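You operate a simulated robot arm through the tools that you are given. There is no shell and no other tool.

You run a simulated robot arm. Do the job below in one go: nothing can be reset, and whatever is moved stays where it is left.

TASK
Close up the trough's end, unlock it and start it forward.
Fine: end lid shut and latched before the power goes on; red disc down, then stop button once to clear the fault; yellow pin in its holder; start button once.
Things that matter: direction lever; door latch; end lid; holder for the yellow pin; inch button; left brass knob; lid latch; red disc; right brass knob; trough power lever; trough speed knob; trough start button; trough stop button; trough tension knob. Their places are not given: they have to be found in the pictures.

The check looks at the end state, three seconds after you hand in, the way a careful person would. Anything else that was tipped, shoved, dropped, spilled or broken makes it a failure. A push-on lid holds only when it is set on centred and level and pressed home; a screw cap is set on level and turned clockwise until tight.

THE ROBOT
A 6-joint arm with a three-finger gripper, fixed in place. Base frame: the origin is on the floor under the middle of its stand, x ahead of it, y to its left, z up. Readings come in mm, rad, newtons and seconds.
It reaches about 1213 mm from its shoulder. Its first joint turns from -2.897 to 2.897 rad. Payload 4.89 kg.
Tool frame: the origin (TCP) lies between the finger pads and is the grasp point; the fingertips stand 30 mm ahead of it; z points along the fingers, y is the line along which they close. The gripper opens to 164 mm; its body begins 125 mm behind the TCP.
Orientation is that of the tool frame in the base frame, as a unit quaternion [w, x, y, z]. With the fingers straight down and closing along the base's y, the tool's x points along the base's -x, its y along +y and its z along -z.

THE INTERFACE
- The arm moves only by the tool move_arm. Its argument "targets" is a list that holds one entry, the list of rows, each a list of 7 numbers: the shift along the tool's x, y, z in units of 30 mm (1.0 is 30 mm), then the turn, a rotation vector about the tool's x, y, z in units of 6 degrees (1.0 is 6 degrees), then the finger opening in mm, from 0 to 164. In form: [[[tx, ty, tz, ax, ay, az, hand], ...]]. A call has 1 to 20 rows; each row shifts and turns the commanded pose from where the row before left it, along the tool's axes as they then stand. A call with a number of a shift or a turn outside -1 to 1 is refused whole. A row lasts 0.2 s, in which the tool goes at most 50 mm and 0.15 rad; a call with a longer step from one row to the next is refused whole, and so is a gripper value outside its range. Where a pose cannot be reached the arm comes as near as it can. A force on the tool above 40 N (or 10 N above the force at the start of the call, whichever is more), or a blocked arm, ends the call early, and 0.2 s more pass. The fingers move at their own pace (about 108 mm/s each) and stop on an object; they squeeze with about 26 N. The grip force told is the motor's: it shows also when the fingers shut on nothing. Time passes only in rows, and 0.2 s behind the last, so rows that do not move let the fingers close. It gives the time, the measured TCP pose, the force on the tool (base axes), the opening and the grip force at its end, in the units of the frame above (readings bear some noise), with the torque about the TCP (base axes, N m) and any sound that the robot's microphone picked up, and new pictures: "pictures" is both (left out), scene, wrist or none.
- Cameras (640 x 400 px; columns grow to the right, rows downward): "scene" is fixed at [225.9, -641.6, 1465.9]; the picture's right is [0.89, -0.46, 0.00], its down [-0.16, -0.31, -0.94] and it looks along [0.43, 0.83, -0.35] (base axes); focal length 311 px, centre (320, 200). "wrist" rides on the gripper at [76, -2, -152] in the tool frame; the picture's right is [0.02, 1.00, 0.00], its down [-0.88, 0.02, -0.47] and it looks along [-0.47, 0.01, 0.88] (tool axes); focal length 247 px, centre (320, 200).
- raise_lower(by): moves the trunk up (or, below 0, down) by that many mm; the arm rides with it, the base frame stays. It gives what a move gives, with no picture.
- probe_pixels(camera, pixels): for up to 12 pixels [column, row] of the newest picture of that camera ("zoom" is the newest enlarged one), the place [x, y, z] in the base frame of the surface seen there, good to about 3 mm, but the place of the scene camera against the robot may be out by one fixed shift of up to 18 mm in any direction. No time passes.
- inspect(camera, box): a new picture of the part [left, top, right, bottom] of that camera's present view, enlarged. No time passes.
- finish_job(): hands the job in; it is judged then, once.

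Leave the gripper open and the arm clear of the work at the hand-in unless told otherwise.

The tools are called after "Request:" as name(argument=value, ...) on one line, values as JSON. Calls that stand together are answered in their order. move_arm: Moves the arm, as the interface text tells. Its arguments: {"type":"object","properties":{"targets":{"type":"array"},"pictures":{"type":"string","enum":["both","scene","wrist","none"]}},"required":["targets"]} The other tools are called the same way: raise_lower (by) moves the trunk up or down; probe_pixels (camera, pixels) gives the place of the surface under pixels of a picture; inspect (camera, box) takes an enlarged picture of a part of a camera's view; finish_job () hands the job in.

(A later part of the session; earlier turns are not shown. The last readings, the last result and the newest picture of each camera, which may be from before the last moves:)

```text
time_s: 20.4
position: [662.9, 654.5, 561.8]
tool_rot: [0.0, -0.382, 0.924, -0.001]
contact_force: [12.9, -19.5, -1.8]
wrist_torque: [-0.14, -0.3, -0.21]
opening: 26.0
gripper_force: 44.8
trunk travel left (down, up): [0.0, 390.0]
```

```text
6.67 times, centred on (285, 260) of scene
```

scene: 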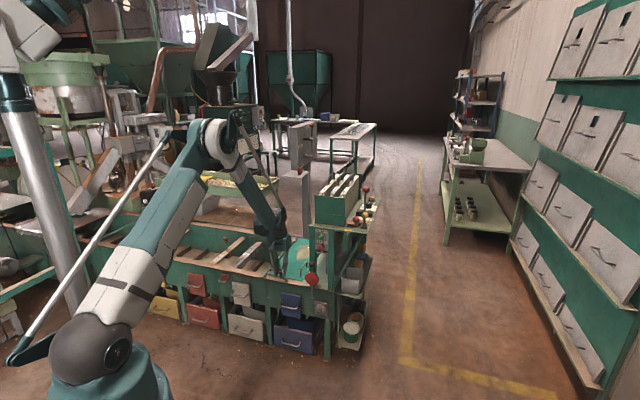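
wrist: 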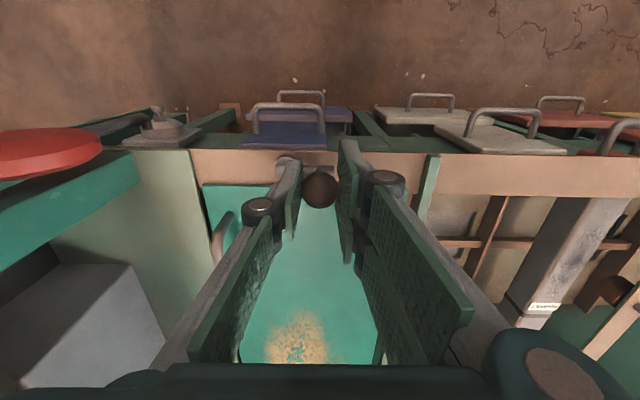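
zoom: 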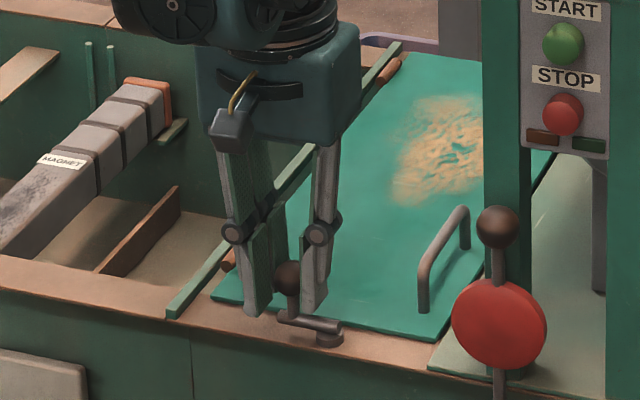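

The ball is gripped (opening 26). I'll swing it along an arc about its pivot toward the lid, checking force partway.

Request:
move_arm(targets=[[[-0.162, -0.06, 0, 0, 0, 0, 15], [-0.157, -0.042, 0, 0, 0, 0, 15], [-0.147, -0.069, 0, 0, 0, 0, 15], [-0.133, -0.093, 0, 0, 0, 0, 15]]], pictures="wrist")

Request:
inspect(camera="scene", box=[250, 230, 320, 290])

```text
time_s: 21.4
position: [679.0, 665.8, 560.5]
tool_rot: [0.0, -0.383, 0.924, 0.001]
contact_force: [-21.1, 23.6, -10.3]
wrist_torque: [-0.01, 0.35, -0.44]
opening: 26.4
gripper_force: 45.3
trunk travel left (down, up): [0.0, 390.0]
```

wrist: 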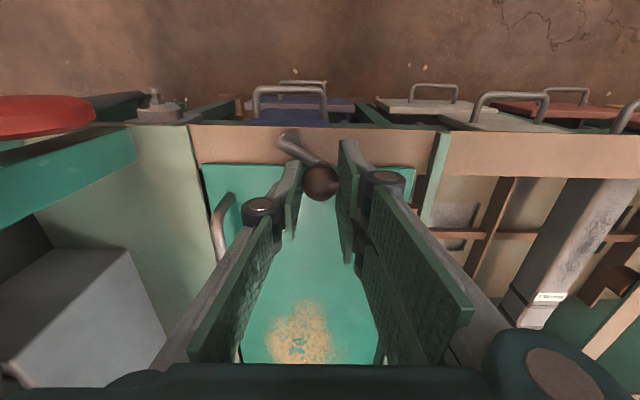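

```text
6.67 times, centred on (285, 260) of scene
```

zoom: 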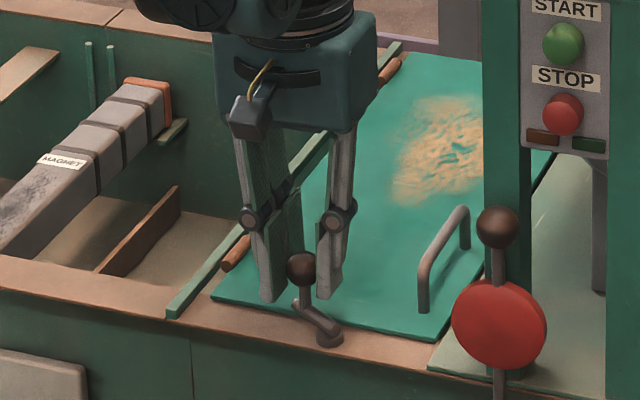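

Request:
inspect(camera="wrist", box=[250, 110, 370, 210])

Request:
probe_pixels(camera="wrist", pixels=[[287, 138], [291, 134], [283, 140], [296, 146], [306, 154], [312, 159], [320, 178], [320, 185]])

```text
4.00 times, centred on (310, 160) of wrist
```

zoom: 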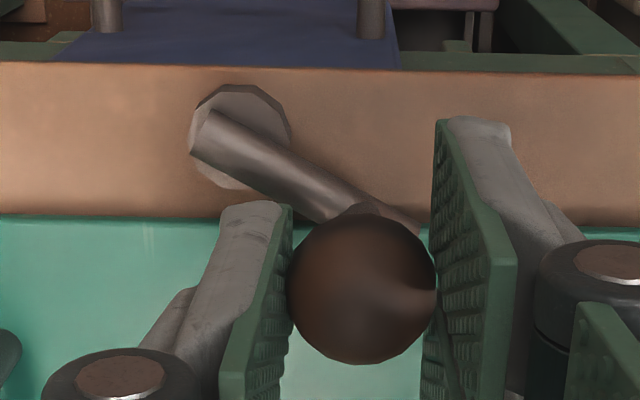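

```text
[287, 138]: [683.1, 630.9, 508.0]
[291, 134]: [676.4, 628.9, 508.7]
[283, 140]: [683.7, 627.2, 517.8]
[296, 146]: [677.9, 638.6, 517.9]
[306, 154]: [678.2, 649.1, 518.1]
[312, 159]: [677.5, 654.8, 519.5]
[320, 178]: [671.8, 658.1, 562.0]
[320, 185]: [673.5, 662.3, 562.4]
```

The latch arm is at about 34° of its turn. I'll continue the arc with a corrected radius.

Request:
move_arm(targets=[[[-0.117, -0.007, 0, 0, 0, 0, 15], [-0.103, -0.107, 0, 0, 0, 0, 15], [-0.087, -0.12, 0, 0, 0, 0, 15], [-0.07, -0.133, 0, 0, 0, 0, 15]]], pictures="wrist")

Request:
inspect(camera="wrist", box=[250, 110, 370, 210])

```text
time_s: 21.9
position: [684.2, 668.8, 563.0]
tool_rot: [0.001, -0.383, 0.924, 0.001]
contact_force: [-3.6, 7.1, -7.3]
wrist_torque: [-0.19, -0.2, -0.13]
opening: 26.4
gripper_force: 44.6
trunk travel left (down, up): [0.0, 390.0]
stopped in row 2: the force on the tool passed its limit at 44 N (the readings are from after the stop); the commanded pose is now the measured one
```

wrist: 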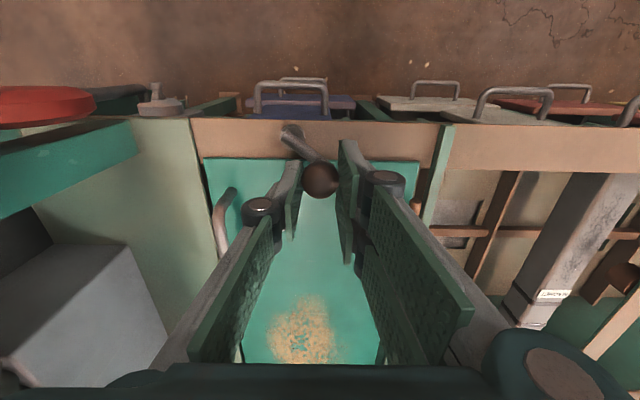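

```text
4.00 times, centred on (310, 160) of wrist
```

zoom: 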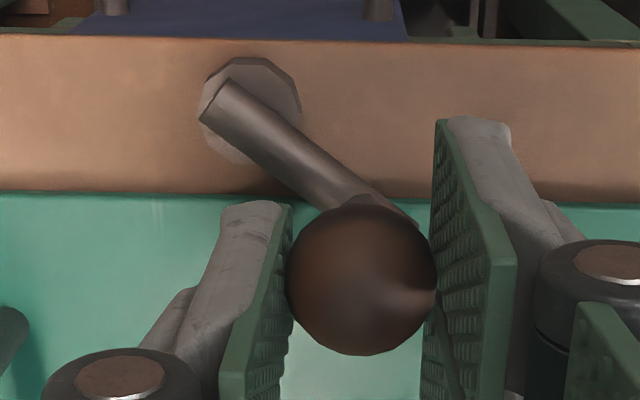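

Request:
probe_pixels(camera="wrist", pixels=[[232, 192], [225, 205], [217, 235], [228, 190], [300, 170], [294, 232], [258, 206], [240, 255]])

Request:
inspect(camera="scene", box=[260, 240, 310, 285])

```text
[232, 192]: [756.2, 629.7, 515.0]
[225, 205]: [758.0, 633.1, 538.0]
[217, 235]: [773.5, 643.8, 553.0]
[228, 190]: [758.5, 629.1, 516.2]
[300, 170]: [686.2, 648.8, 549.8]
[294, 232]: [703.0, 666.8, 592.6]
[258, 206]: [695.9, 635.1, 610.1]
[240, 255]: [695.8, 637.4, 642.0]
```

```text
8.89 times, centred on (285, 262) of scene
```

zoom: 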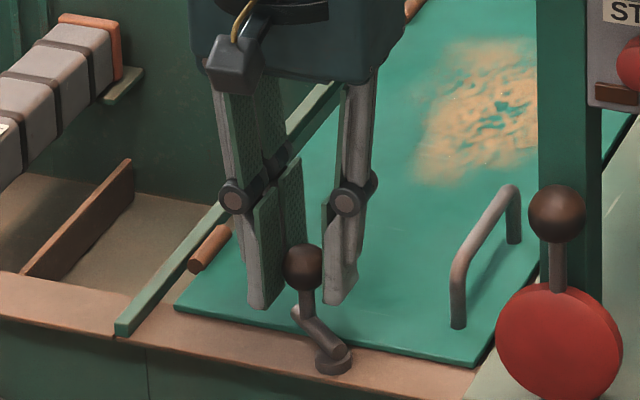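

I'll loosen the grip slightly and push the ball toward +u with the rear pads, so it can slide along them and finish the quarter turn.

Request:
move_arm(targets=[[[0, 0, 0, 0, 0, 0, 36], [0.1, 0, 0, 0, 0, 0, 36], [0.05, -0.12, 0, 0, 0, 0, 36], [0, -0.12, 0, 0, 0, 0, 36], [0, -0.12, 0, 0, 0, 0, 36], [0, -0.12, 0, 0, 0, 0, 36], [0, -0.12, 0, 0, 0, 0, 36]]], pictures="wrist")

Request:
inspect(camera="wrist", box=[250, 110, 370, 210])

```text
time_s: 23.5
position: [690.1, 657.8, 563.6]
tool_rot: [0.0, -0.386, 0.923, 0.004]
contact_force: [-6.2, 25.4, -0.5]
wrist_torque: [0.25, 0.14, -0.19]
opening: 45.2
gripper_force: 11.7
trunk travel left (down, up): [0.0, 390.0]
stopped in row 7: the force on the tool passed its limit at 43 N (the readings are from after the stop); the commanded pose is now the measured one
```

wrist: 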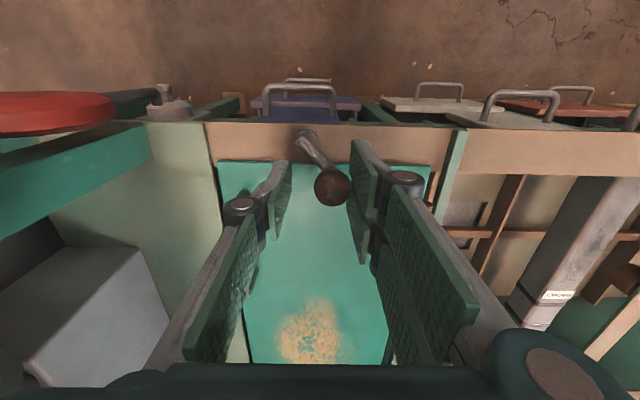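

```text
4.00 times, centred on (310, 160) of wrist
```

zoom: 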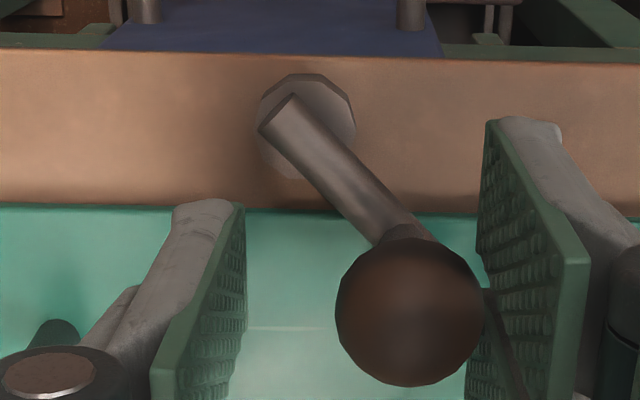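

Request:
probe_pixels(camera="wrist", pixels=[[332, 185], [332, 178], [320, 186], [343, 186], [305, 138], [302, 133], [316, 152], [325, 163], [310, 145], [362, 175], [285, 170]])

```text
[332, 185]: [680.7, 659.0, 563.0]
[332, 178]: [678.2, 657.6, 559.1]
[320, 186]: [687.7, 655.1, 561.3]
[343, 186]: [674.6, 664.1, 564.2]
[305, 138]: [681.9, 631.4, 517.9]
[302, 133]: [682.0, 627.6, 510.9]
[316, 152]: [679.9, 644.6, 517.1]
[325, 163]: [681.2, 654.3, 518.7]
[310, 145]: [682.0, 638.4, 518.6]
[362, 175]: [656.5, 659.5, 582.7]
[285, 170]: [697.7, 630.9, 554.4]
```

The arm is at about 44°. I'll now push along the tangent (both +u and +v) rather than straight sideways.

Request:
move_arm(targets=[[[-0.11, -0.127, 0, 0, 0, 0, 44], [-0.087, -0.143, 0, 0, 0, 0, 44], [-0.06, -0.157, 0, 0, 0, 0, 44], [-0.033, -0.163, 0, 0, 0, 0, 44]]], pictures="wrist")

Request:
inspect(camera="wrist", box=[250, 110, 370, 210])

```text
time_s: 24.5
position: [710.6, 649.8, 563.9]
tool_rot: [0.001, -0.385, 0.923, 0.003]
contact_force: [0.0, 0.3, 0.6]
wrist_torque: [0.01, -0.02, 0.0]
opening: 44.0
gripper_force: 0.0
trunk travel left (down, up): [0.0, 390.0]
```

wrist: 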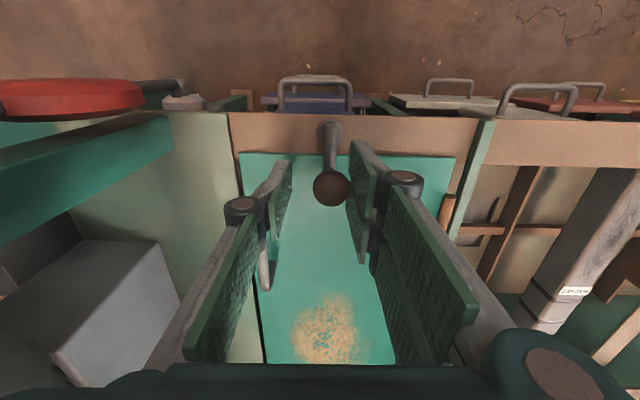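

```text
4.00 times, centred on (310, 160) of wrist
```

zoom: 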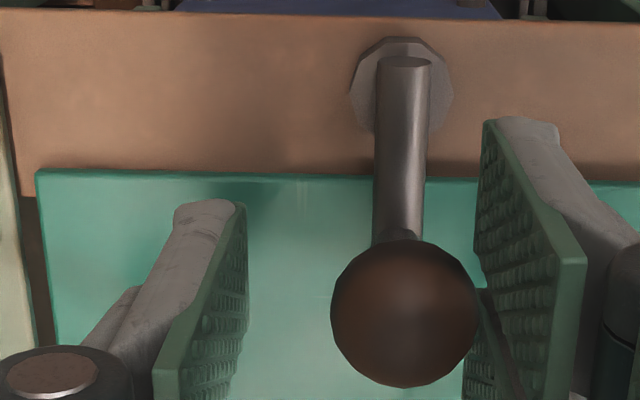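

The latch arm now points straight over the lid. I'll verify with probes before backing off.

Request:
probe_pixels(camera="zoom", pixels=[[403, 80], [402, 120], [400, 170], [398, 215], [404, 300], [340, 310], [470, 310], [200, 250]])

```text
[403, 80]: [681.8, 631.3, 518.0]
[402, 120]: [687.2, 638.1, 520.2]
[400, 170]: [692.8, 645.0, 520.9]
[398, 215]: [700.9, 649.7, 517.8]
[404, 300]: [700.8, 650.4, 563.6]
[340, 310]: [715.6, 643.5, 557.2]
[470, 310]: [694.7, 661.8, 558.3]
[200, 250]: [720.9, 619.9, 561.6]
```

The latch arm lies along +v at u≈35, over the lid edge, so the lid is latched. Now I'll lift off, back away and go in front of the red disc.

Request:
move_arm(targets=[[[0, 0, -1, 0, 0, 0, 44], [0, 0, -1, 0, 0, 0, 44], [0, 0, -1, 0, 0, 0, 44], [0, 0, -1, 0, 0, 0, 44], [0, 0, -1, 0, 0, 0, 30], [0, 0, -1, 0, 0, 0, 0], [1, 0, 0, 0, 0, 0, 0], [1, 0, 0, 0, 0, 0, 0], [1, -0.6, 0, 0, 0, 0, 0], [1, -0.6, 0, 0, 0, 0, 0], [1, -0.6, 0, 0, 0, 0, 0], [1, -0.6, 0, 0, 0, 0, 0], [1, -0.6, 0, 0, 0, 0, 0], [1, -0.6, 0, 0, 0, 0, 0], [1, -0.6, 0, 0, 0, 0, 0], [1, -0.6, 0, 0, 0, 0, 0]]], pictures="none")

Request:
move_arm(targets=[[[0, 0, 0, 0, -1, 0, 0], [0, 0, 0, 0, -1, 0, 0], [0, 0, 0, 0, -1, 0, 0], [0, 0, 0, 0, -1, 0, 0], [0, 0, 0, 0, -1, 0, 0], [0, 0, 0, 0, -1, 0, 0], [0, 0, 0, 0, -1, 0, 0], [0, 0, 0, 0, -1, 0, 0]]], pictures="both")

```text
time_s: 27.9
position: [603.9, 334.3, 740.6]
tool_rot: [0.0, -0.384, 0.923, 0.003]
contact_force: [0.2, 1.0, -0.9]
wrist_torque: [-0.17, -0.01, -0.01]
opening: 0.0
gripper_force: 25.8
trunk travel left (down, up): [0.0, 390.0]
```

```text
time_s: 29.7
position: [611.6, 336.9, 764.8]
tool_rot: [0.375, -0.35, 0.844, 0.158]
contact_force: [-0.7, 0.4, 0.9]
wrist_torque: [-0.03, 0.0, 0.02]
opening: 0.0
gripper_force: 25.8
out of reach, approached as far as the arm can: row 8
trunk travel left (down, up): [0.0, 390.0]
```

scene: 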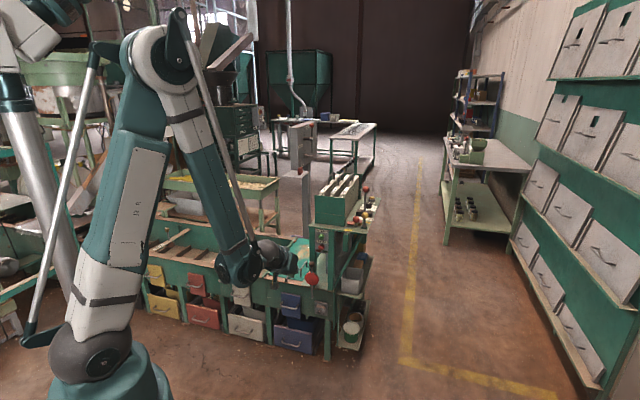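
wrist: 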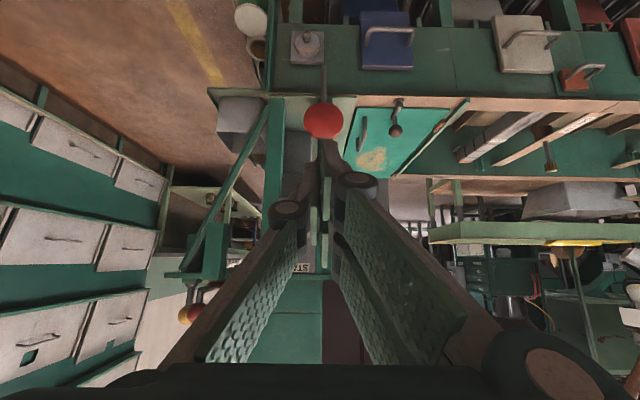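

The picture is upside down now. The disc is at (322,120) and its rod runs to (323,65), which is the lower end. Enlarging.

Request:
inspect(camera="wrist", box=[250, 20, 410, 160])

Request:
probe_pixels(camera="wrist", pixels=[[322, 120], [323, 90], [323, 70], [323, 62], [310, 70], [345, 70], [322, 105], [306, 120], [338, 120], [307, 42], [385, 40], [340, 85]])

```text
2.86 times, centred on (330, 90) of wrist
```

zoom: 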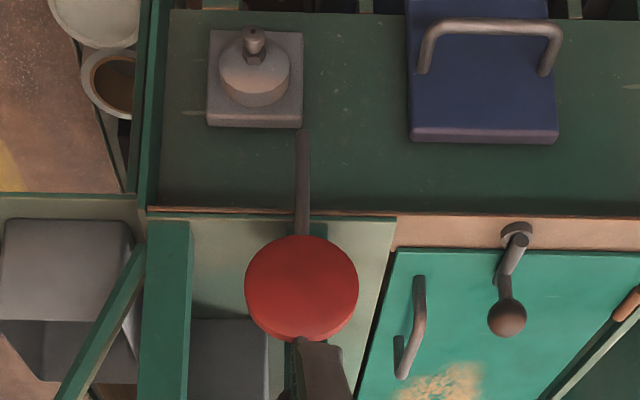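

```text
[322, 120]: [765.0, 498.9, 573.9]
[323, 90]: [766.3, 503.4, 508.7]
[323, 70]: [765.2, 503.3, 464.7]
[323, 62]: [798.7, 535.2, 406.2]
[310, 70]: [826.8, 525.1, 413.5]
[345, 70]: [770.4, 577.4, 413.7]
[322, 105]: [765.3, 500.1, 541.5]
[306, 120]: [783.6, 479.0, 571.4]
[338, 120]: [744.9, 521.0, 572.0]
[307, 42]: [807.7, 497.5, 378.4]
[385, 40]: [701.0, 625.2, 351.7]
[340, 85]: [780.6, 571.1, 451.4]
```

Request:
inspect(camera="scene", box=[298, 282, 326, 302])

Request:
inspect(camera="wrist", box=[290, 50, 360, 140])

Request:
probe_pixels(camera="wrist", pixels=[[300, 95], [335, 95], [300, 98], [310, 105], [340, 110], [355, 97], [290, 92], [320, 66], [324, 66], [335, 125], [300, 110], [350, 105]])

```text
16.00 times, centred on (312, 292) of scene
```

zoom: 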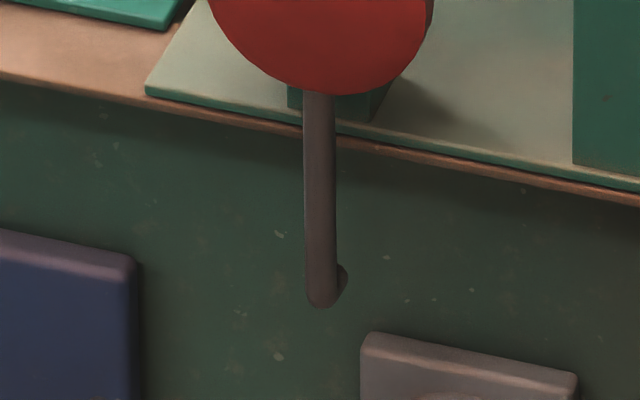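

```text
4.44 times, centred on (325, 95) of wrist
```

zoom: 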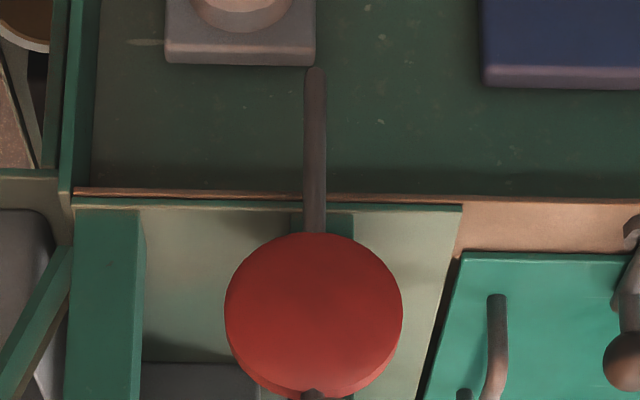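

```text
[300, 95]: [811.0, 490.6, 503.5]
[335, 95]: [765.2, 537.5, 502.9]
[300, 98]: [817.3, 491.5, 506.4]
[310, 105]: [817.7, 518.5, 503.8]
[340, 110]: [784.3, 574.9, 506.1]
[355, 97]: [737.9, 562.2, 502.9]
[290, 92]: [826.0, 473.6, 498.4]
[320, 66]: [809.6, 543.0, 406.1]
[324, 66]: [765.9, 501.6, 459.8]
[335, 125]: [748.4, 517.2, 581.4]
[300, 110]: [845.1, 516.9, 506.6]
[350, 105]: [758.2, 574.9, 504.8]
```

The rod's pivot boss points into the trough face (at the lower end, z≈466), so the disc lever swings sideways about that boss. I'll open the fingers to straddle the ball and move closer to see it.

Request:
move_arm(targets=[[[-0.55, 0.04, 0.67, 0, 0, 0, 30], [-0.55, 0.04, 0.67, 0, 0, 0, 64], [-0.55, 0.04, 0.67, 0, 0, 0, 64], [-0.55, 0.04, 0.67, 0, 0, 0, 64], [-0.55, 0.04, 0.67, 0, 0, 0, 64]]], pictures="wrist")

Request:
inspect(camera="wrist", box=[250, 60, 410, 200])

```text
time_s: 30.9
position: [697.1, 434.0, 758.7]
tool_rot: [0.377, -0.35, 0.843, 0.159]
contact_force: [-0.1, -1.3, 0.8]
wrist_torque: [-0.01, -0.01, -0.06]
opening: 63.7
gripper_force: 0.0
trunk travel left (down, up): [0.0, 390.0]
```

wrist: 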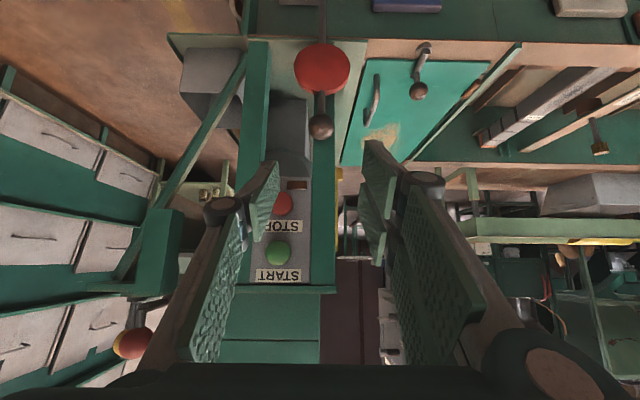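

```text
2.86 times, centred on (330, 130) of wrist
```

zoom: 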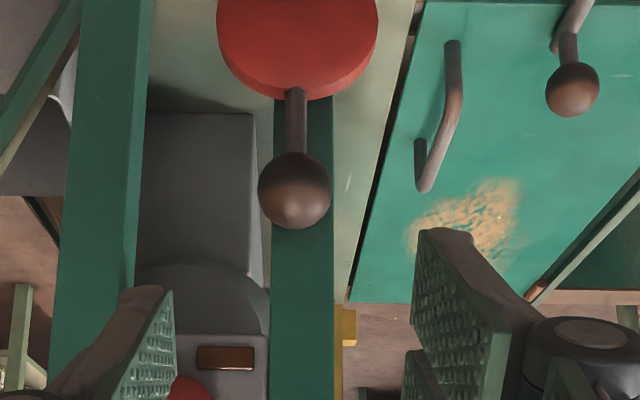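

Request:
probe_pixels(camera="wrist", pixels=[[321, 126], [321, 117], [313, 127], [330, 127], [321, 105], [320, 70], [283, 204], [278, 251], [297, 183], [325, 170], [258, 120], [310, 240]])

Request:
inspect(camera="wrist", box=[240, 160, 350, 300])

```text
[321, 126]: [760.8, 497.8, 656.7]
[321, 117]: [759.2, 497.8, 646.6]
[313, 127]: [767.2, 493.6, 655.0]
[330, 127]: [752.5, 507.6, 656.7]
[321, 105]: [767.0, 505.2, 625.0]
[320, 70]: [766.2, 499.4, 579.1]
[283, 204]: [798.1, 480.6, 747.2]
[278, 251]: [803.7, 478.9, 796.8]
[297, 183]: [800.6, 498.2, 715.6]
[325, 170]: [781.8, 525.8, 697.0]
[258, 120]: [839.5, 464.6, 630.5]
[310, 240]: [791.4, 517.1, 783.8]
```

```text
2.86 times, centred on (295, 230) of wrist
```

zoom: 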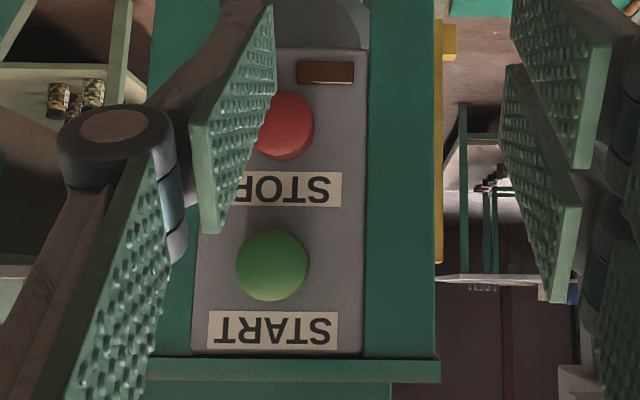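

Ball centre is at about u=185, v=903, z=654. I go along the tool axis by 128 mm so the open fingers straddle the ball.

Request:
move_arm(targets=[[[0, 0.03, 0.85, 0, 0, 0, 64], [0, 0, 0.85, 0, 0, 0, 64], [0, 0, 0.85, 0, 0, 0, 64], [0, 0, 0.85, 0, 0, 0, 64], [0, 0, 0.85, 0, 0, 0, 64]]], pictures="both")

Request:
inspect(camera="scene", box=[270, 220, 360, 300])

```text
time_s: 32.1
position: [761.8, 503.0, 675.1]
tool_rot: [0.376, -0.351, 0.843, 0.159]
contact_force: [0.2, -0.1, 0.7]
wrist_torque: [-0.03, -0.01, 0.0]
opening: 63.7
gripper_force: 0.0
trunk travel left (down, up): [0.0, 390.0]
```

scene: 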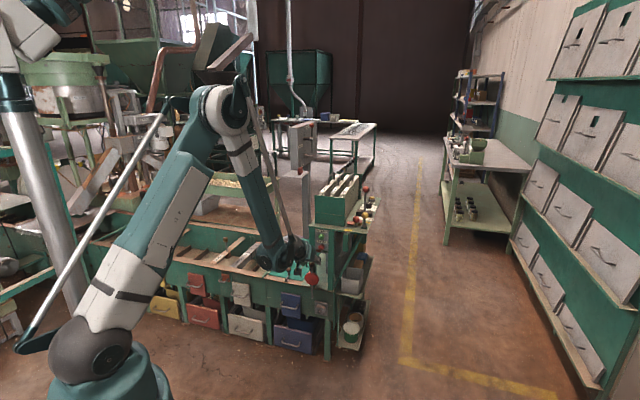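
wrist: 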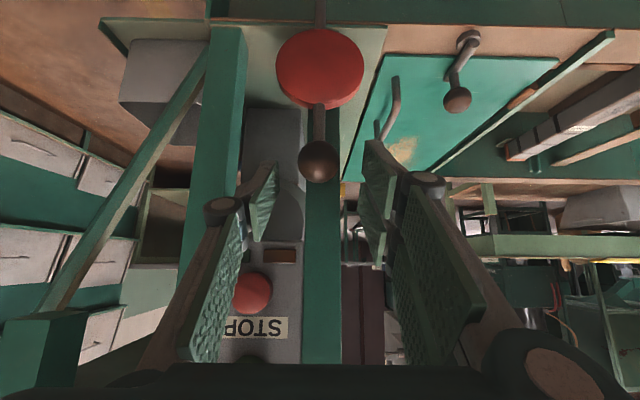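

```text
5.00 times, centred on (315, 260) of scene
```

zoom: 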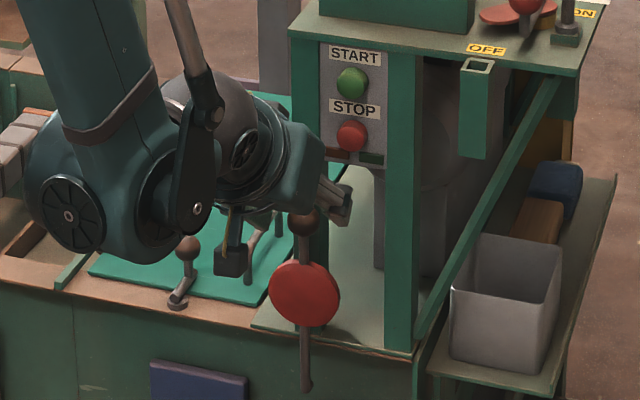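

I'll drop 15 mm, narrow the fingers to 50, and test pushing gently toward +u (25 mm).

Request:
move_arm(targets=[[[0.35, 0, 0.36, 0, 0, 0, 50], [0, -0.2, 0, 0, 0, 0, 50], [0, -0.2, 0, 0, 0, 0, 50], [0, -0.2, 0, 0, 0, 0, 50], [0, -0.2, 0, 0, 0, 0, 50]]], pictures="wrist")

```text
time_s: 33.2
position: [774.5, 494.9, 657.7]
tool_rot: [0.374, -0.352, 0.843, 0.161]
contact_force: [-19.7, 21.3, -2.0]
wrist_torque: [-0.15, 0.3, 0.97]
opening: 61.4
gripper_force: 14.5
trunk travel left (down, up): [0.0, 390.0]
stopped in row 5: the force on the tool passed its limit at 45 N (the readings are from after the stop); the commanded pose is now the measured one
```

wrist: 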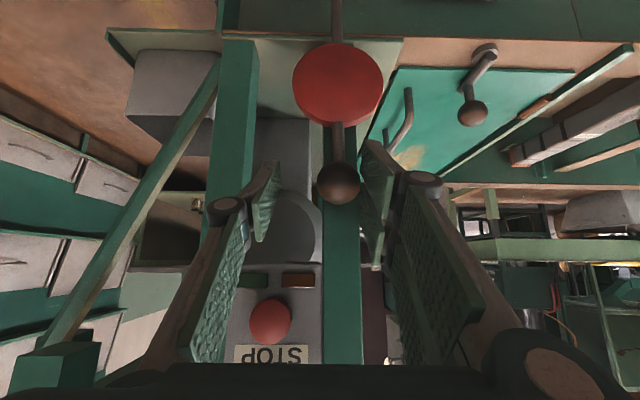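

It is blocked toward +u, so I try the other way (-u).

Request:
move_arm(targets=[[[0, 0.3, 0, 0, 0, 0, 46], [0, 0.3, 0, 0, 0, 0, 46], [0, 0.3, 0, 0, 0, 0, 46], [0, 0.2, 0, 0, 0, 0, 46], [0, 0.2, 0, 0, 0, 0, 46], [0, 0.2, 0, 0, 0, 0, 46], [0, 0.2, 0, 0, 0, 0, 46]]], pictures="wrist")

```text
time_s: 34.4
position: [755.5, 514.1, 658.6]
tool_rot: [0.377, -0.349, 0.843, 0.158]
contact_force: [23.4, -21.2, -7.5]
wrist_torque: [0.2, -0.34, -0.22]
opening: 58.6
gripper_force: 15.8
trunk travel left (down, up): [0.0, 390.0]
stopped in row 5: the force on the tool passed its limit at 45 N (the readings are from after the stop); the commanded pose is now the measured one
```

wrist: 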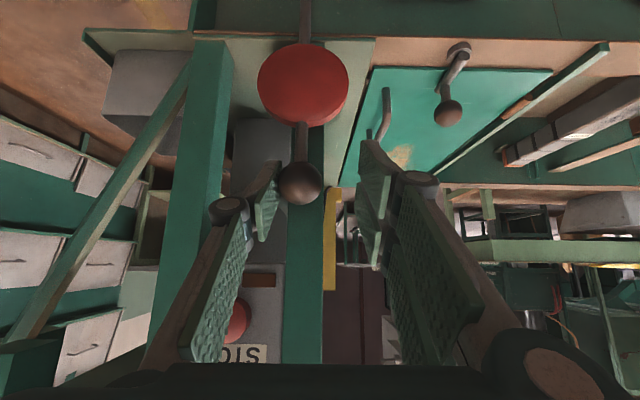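

It is blocked both ways at 45 N, so the lever does not swing sideways. I'll centre on the ball, grip it, and then test pulling it out toward me and downward.

Request:
move_arm(targets=[[[0, -0.24, 0, 0, 0, 0, 62], [0, -0.24, 0, 0, 0, 0, 62], [0, 0, 0, 0, 0, 0, 20], [0, 0, 0, 0, 0, 0, 20], [0, 0, 0, 0, 0, 0, 20]]], pictures="both")

Request:
inspect(camera="scene", box=[285, 245, 340, 305])

```text
time_s: 35.6
position: [764.4, 505.7, 657.5]
tool_rot: [0.376, -0.35, 0.843, 0.159]
contact_force: [27.2, -18.8, 0.2]
wrist_torque: [-0.17, -0.27, -0.09]
opening: 33.4
gripper_force: 16.7
trunk travel left (down, up): [0.0, 390.0]
```

scene: 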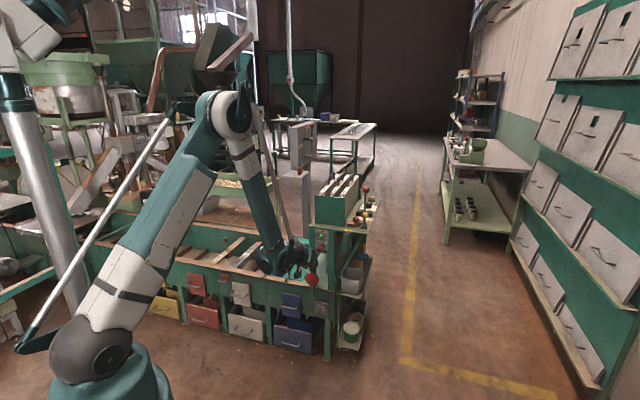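
wrist: 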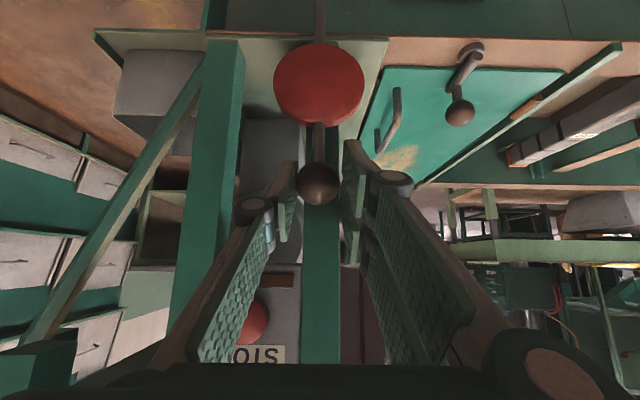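

```text
6.67 times, centred on (312, 275) of scene
```

zoom: 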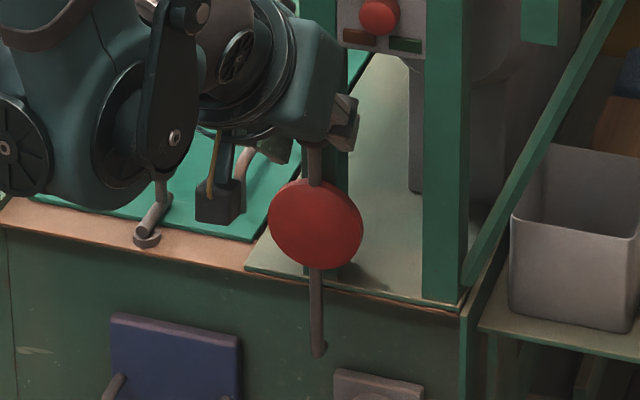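

Gripped at opening 33. I'll gently pull toward the robot (-v), 4 mm per row, and read the forces.

Request:
move_arm(targets=[[[0.05, -0.09, -0.05, 0, 0, 0, 20], [0.096, 0, -0.093, 0, 0, 0, 20], [0.096, 0, -0.093, 0, 0, 0, 20], [0.096, 0, -0.093, 0, 0, 0, 20]]], pictures="wrist")

```text
time_s: 36.6
position: [754.7, 496.1, 657.0]
tool_rot: [0.376, -0.351, 0.843, 0.159]
contact_force: [19.8, 1.4, 0.4]
wrist_torque: [-0.14, -0.16, -0.04]
opening: 33.4
gripper_force: 16.2
trunk travel left (down, up): [0.0, 390.0]
```

wrist: 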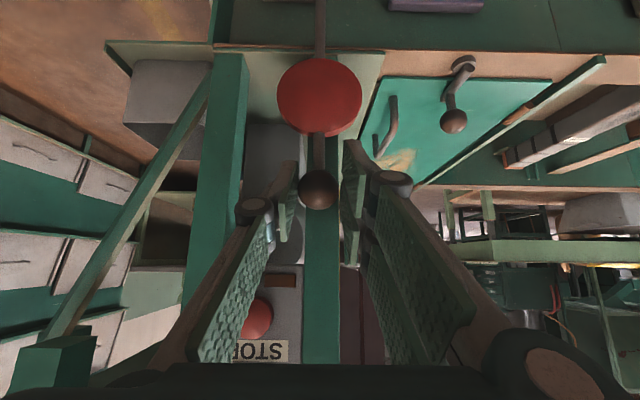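

The lever tips toward me, as the disc and ball moved together with only about 15 N. So it folds down toward the robot about its lower end. I'll follow the arc (radius ≈188 mm about z≈466).

Request:
move_arm(targets=[[[0.372, -0.04, -0.287, 0, 0, 0, 20], [0.392, 0, -0.259, 0, 0, 0, 20], [0.411, 0, -0.2285, 0, 0, 0, 20], [0.427, 0, -0.197, 0, 0, 0, 20], [0.44, 0, -0.1645, 0, 0, 0, 20], [0.451, 0, -0.131, 0, 0, 0, 20]]], pictures="both")

Request:
inspect(camera="scene", box=[285, 245, 340, 305])

```text
time_s: 38.0
position: [730.1, 455.1, 664.0]
tool_rot: [0.375, -0.35, 0.844, 0.158]
contact_force: [1.0, 0.1, -0.2]
wrist_torque: [-0.03, -0.01, 0.03]
opening: 19.8
gripper_force: 0.1
out of reach, approached as far as the arm can: row 3, 4, 5, 6
trunk travel left (down, up): [0.0, 390.0]
```

scene: 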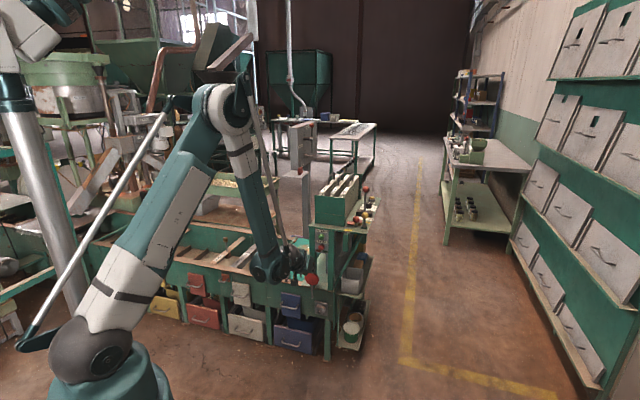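
wrist: 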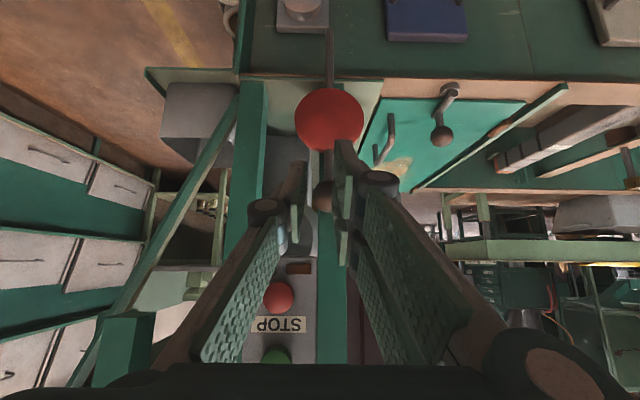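

```text
6.67 times, centred on (312, 275) of scene
```

zoom: 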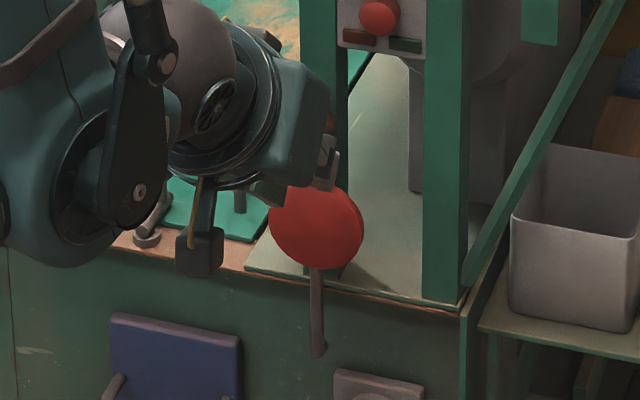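

The grip slipped off and the arm hit a reach limit at this pitch. I'll lift clear, bring the tool closer to vertical, and look again.

Request:
move_arm(targets=[[[-0.5, 0, -0.72, 0, 0, 0, 40], [-0.5, 0, -0.72, 0, 0, 0, 64], [-0.5, 0, -0.72, 0, 0, 0, 64], [0, 0, 0, 0, 1, 0, 64], [0, 0, 0, 0, 1, 0, 64], [0, 0, 0, 0, 1, 0, 64], [0, 0, 0, 0, 1, 0, 64]]], pictures="both")

Request:
inspect(camera="wrist", box=[230, 90, 410, 250])

```text
time_s: 39.6
position: [716.9, 440.2, 740.3]
tool_rot: [0.193, -0.375, 0.903, 0.081]
contact_force: [1.0, -0.5, 1.2]
wrist_torque: [0.04, -0.01, -0.03]
opening: 64.1
gripper_force: 0.0
trunk travel left (down, up): [0.0, 390.0]
```

scene: 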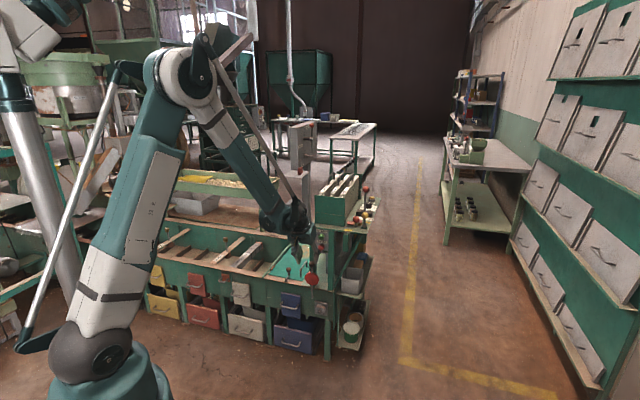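
wrist: 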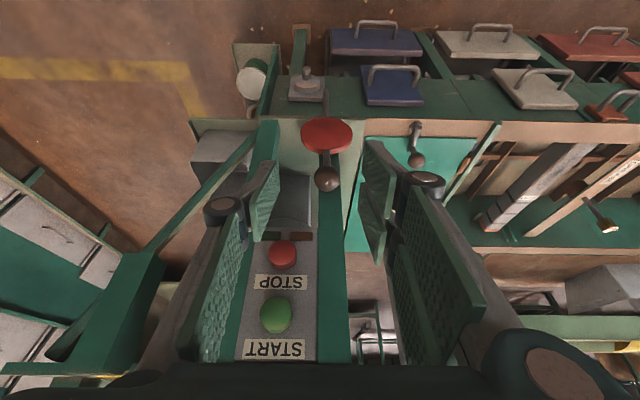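

```text
2.50 times, centred on (320, 170) of wrist
```

zoom: 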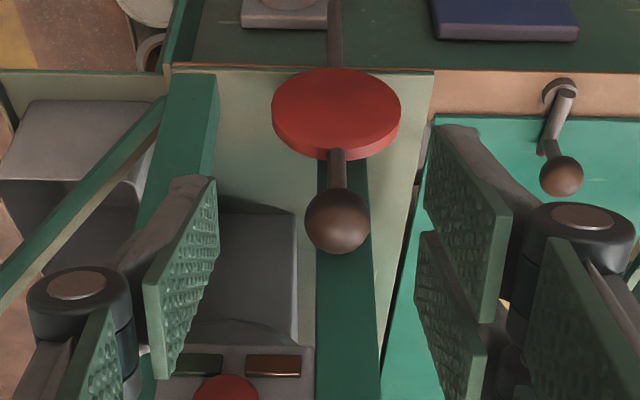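

Request:
probe_pixels(camera="wrist", pixels=[[327, 178], [327, 172], [318, 178], [336, 178], [327, 158], [326, 135], [326, 105], [325, 95], [283, 253], [276, 313], [288, 237], [310, 237]])

```text
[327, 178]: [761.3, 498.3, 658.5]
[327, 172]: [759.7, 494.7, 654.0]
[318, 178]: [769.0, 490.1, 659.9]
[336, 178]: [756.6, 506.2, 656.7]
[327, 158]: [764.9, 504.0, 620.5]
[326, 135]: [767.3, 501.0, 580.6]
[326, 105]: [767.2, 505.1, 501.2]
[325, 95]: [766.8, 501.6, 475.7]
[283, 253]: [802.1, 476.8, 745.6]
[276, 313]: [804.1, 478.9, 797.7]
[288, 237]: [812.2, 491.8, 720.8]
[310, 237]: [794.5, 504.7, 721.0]
```

The ball is still upright at the same place, so the fingers only slid off it. Next I'll test whether the rod pushes down: closed fingertips above the ball, then press gently.

Request:
move_arm(targets=[[[0, 0, 0, 0, -1, 0, 0], [0, 0, 0, 0, -1, 0, 0], [0, 0, 0, 0, 0, 0, 0], [-0.44, 0.12, 0.64, 0, 0, 0, 0], [-0.44, 0.12, 0.64, 0, 0, 0, 0], [-0.44, 0.11, 0.63, 0, 0, 0, 0]]], pictures="both")

Request:
inspect(camera="wrist", box=[250, 90, 410, 230])

Request:
inspect(camera="scene", box=[285, 235, 340, 305])

```text
time_s: 41.2
position: [755.5, 493.9, 717.6]
tool_rot: [0.285, -0.364, 0.878, 0.121]
contact_force: [-8.8, -11.9, 2.3]
wrist_torque: [0.04, -0.04, -0.1]
opening: 0.1
gripper_force: 25.7
trunk travel left (down, up): [0.0, 390.0]
stopped in row 6: the force on the tool passed its limit at 44 N (the readings are from after the stop); the commanded pose is now the measured one
```

scene: 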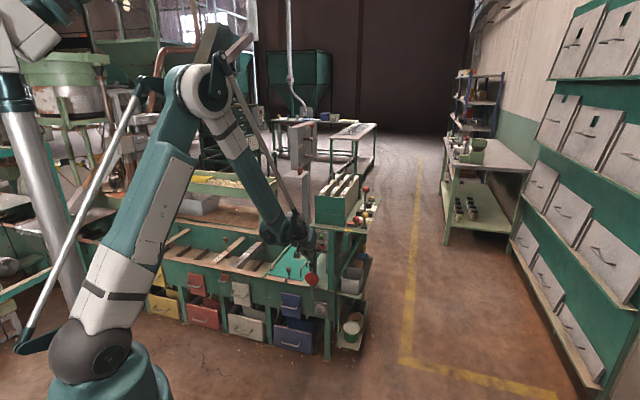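
wrist: 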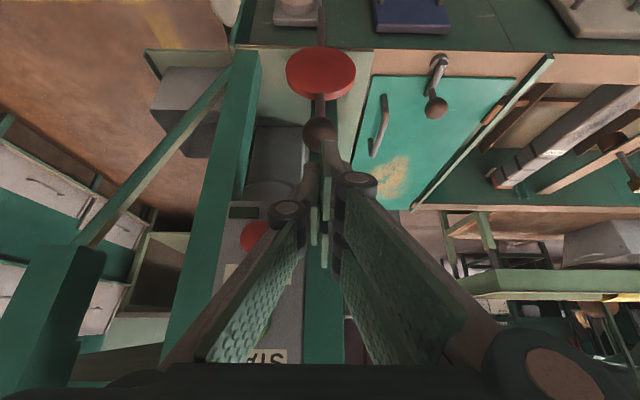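

```text
2.86 times, centred on (330, 160) of wrist
```

zoom: 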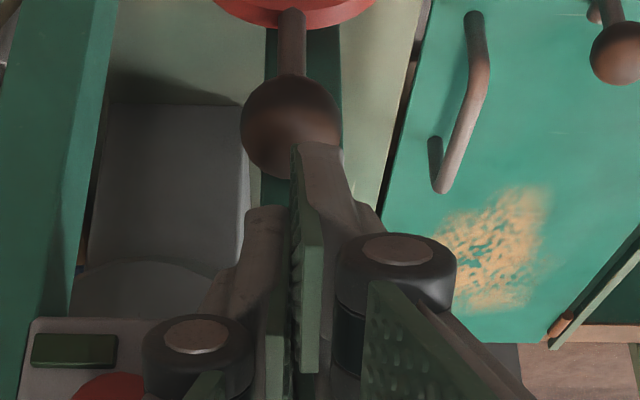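

```text
5.71 times, centred on (312, 270) of scene
```

zoom: 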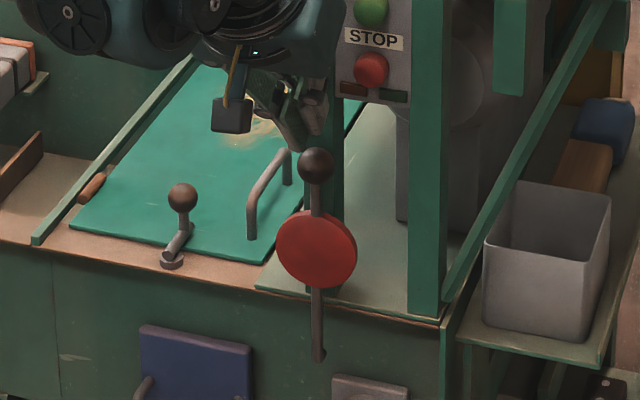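

The stop came from the front finger touching the green post at v≈925. That also explains the first +u block: the torque shows contact 33 mm ahead of the TCP, so it was the post and not the ball. I'll back off, straddle the ball with the fingers less deep, and test +u again.

Request:
move_arm(targets=[[[0.335, 0, -0.218, 0, 0, 0, 64], [0, 0, 0, 0, 0, 0, 64], [0.345, 0, 0.53, 0, 0, 0, 64], [0.345, 0, 0.53, 0, 0, 0, 64], [0.345, 0, 0.53, 0, 0, 0, 64], [-0.3, 0, 0.19, 0, 0, 0, 64], [0, 0, 0, 0, 0, 0, 44], [0, 0, 0, 0, 0, 0, 44]]], pictures="wrist")

Request:
inspect(camera="wrist", box=[250, 90, 410, 230])

```text
time_s: 43.0
position: [755.7, 495.3, 661.5]
tool_rot: [0.285, -0.365, 0.878, 0.121]
contact_force: [0.1, 0.6, 0.4]
wrist_torque: [-0.02, -0.02, -0.01]
opening: 43.9
gripper_force: 0.0
trunk travel left (down, up): [0.0, 390.0]
```

wrist: 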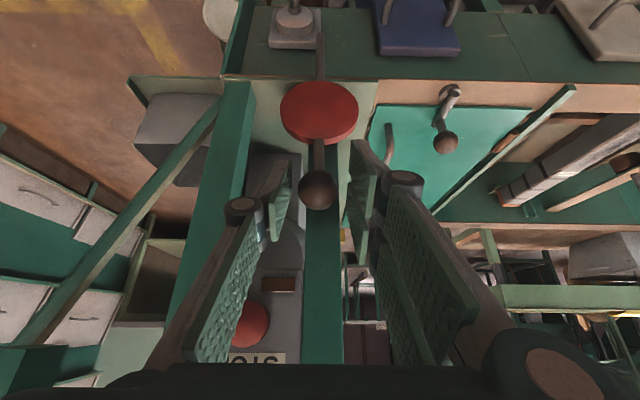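

```text
2.86 times, centred on (330, 160) of wrist
```

zoom: 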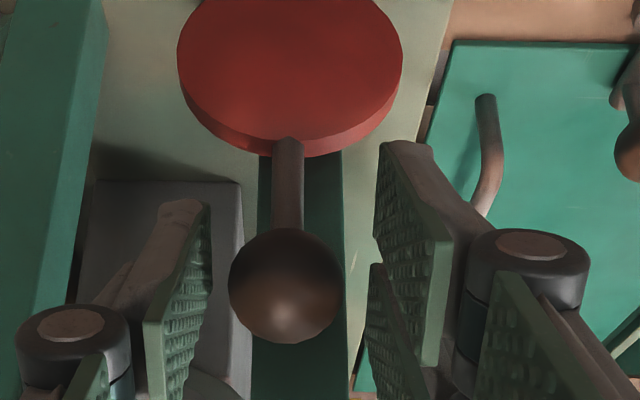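

The straddle is good. I push gently toward +u, 5 mm per row.

Request:
move_arm(targets=[[[0, -0.17, 0, 0, 0, 0, 44], [0, -0.17, 0, 0, 0, 0, 44], [0, -0.17, 0, 0, 0, 0, 44], [0, -0.17, 0, 0, 0, 0, 44], [0, -0.17, 0, 0, 0, 0, 44]]], pictures="wrist")

```text
time_s: 43.9
position: [764.2, 487.2, 660.2]
tool_rot: [0.285, -0.367, 0.877, 0.123]
contact_force: [-22.2, 21.5, 5.4]
wrist_torque: [0.39, 0.12, 1.23]
opening: 56.4
gripper_force: 15.6
trunk travel left (down, up): [0.0, 390.0]
stopped in row 4: the force on the tool passed its limit at 44 N (the readings are from after the stop); the commanded pose is now the measured one
```

wrist: 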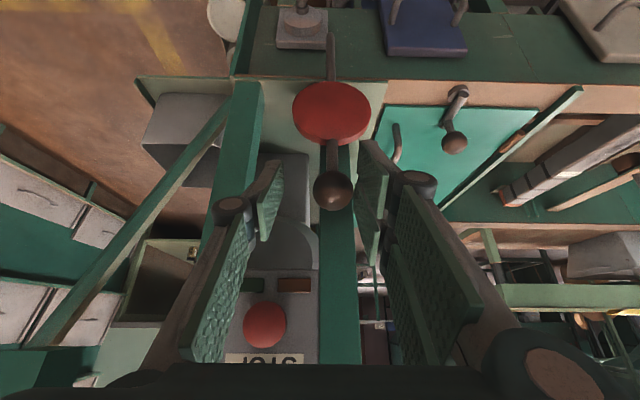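

The torque again shows contact at v≈924, the post edge at the very fingertip. I'll back off 14 mm in v, recentre, and try +u once more.

Request:
move_arm(targets=[[[0, 0.35, 0, 0, 0, 0, 50], [0.37, 0, -0.24, 0, 0, 0, 44], [0, 0, 0, 0, 0, 0, 44], [0, -0.17, 0, 0, 0, 0, 44], [0, -0.17, 0, 0, 0, 0, 44], [0, -0.17, 0, 0, 0, 0, 44], [0, -0.17, 0, 0, 0, 0, 44]]], pictures="wrist")

```text
time_s: 45.5
position: [762.8, 468.9, 660.0]
tool_rot: [0.284, -0.366, 0.877, 0.123]
contact_force: [-0.7, 0.5, -0.1]
wrist_torque: [0.01, 0.01, 0.05]
opening: 44.2
gripper_force: 0.1
trunk travel left (down, up): [0.0, 390.0]
```

wrist: 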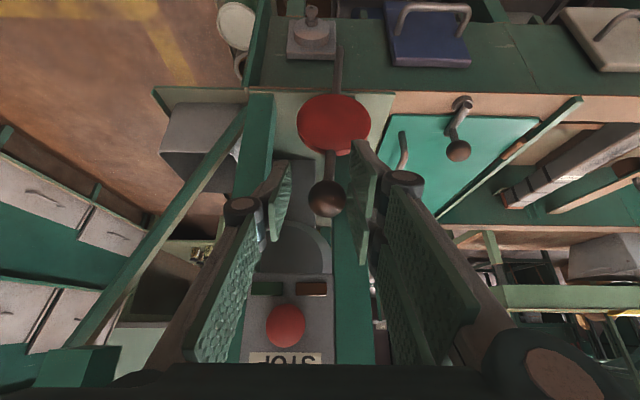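

Now the lever moves: the rod leans toward +u with no residual force. I'll probe what lies on that side before following the arc down.

Request:
probe_pixels(camera="wrist", pixels=[[180, 210], [230, 130], [120, 290], [200, 150], [160, 95], [257, 110], [90, 360], [326, 197], [335, 120], [338, 60], [170, 140], [311, 40]])

Request:
inspect(camera="scene", box=[285, 235, 385, 320])

```text
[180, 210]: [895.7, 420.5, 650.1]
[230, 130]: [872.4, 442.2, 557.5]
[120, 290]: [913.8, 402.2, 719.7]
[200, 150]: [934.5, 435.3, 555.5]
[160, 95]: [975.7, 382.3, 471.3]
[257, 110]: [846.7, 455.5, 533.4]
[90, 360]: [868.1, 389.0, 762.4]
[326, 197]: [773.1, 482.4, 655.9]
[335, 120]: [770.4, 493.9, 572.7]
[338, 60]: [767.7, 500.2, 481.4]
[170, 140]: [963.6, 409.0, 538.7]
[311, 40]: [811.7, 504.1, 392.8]
```

```text
4.71 times, centred on (335, 278) of scene
```

zoom: 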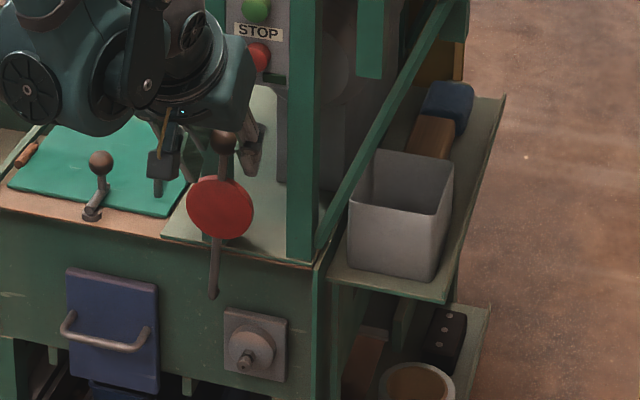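

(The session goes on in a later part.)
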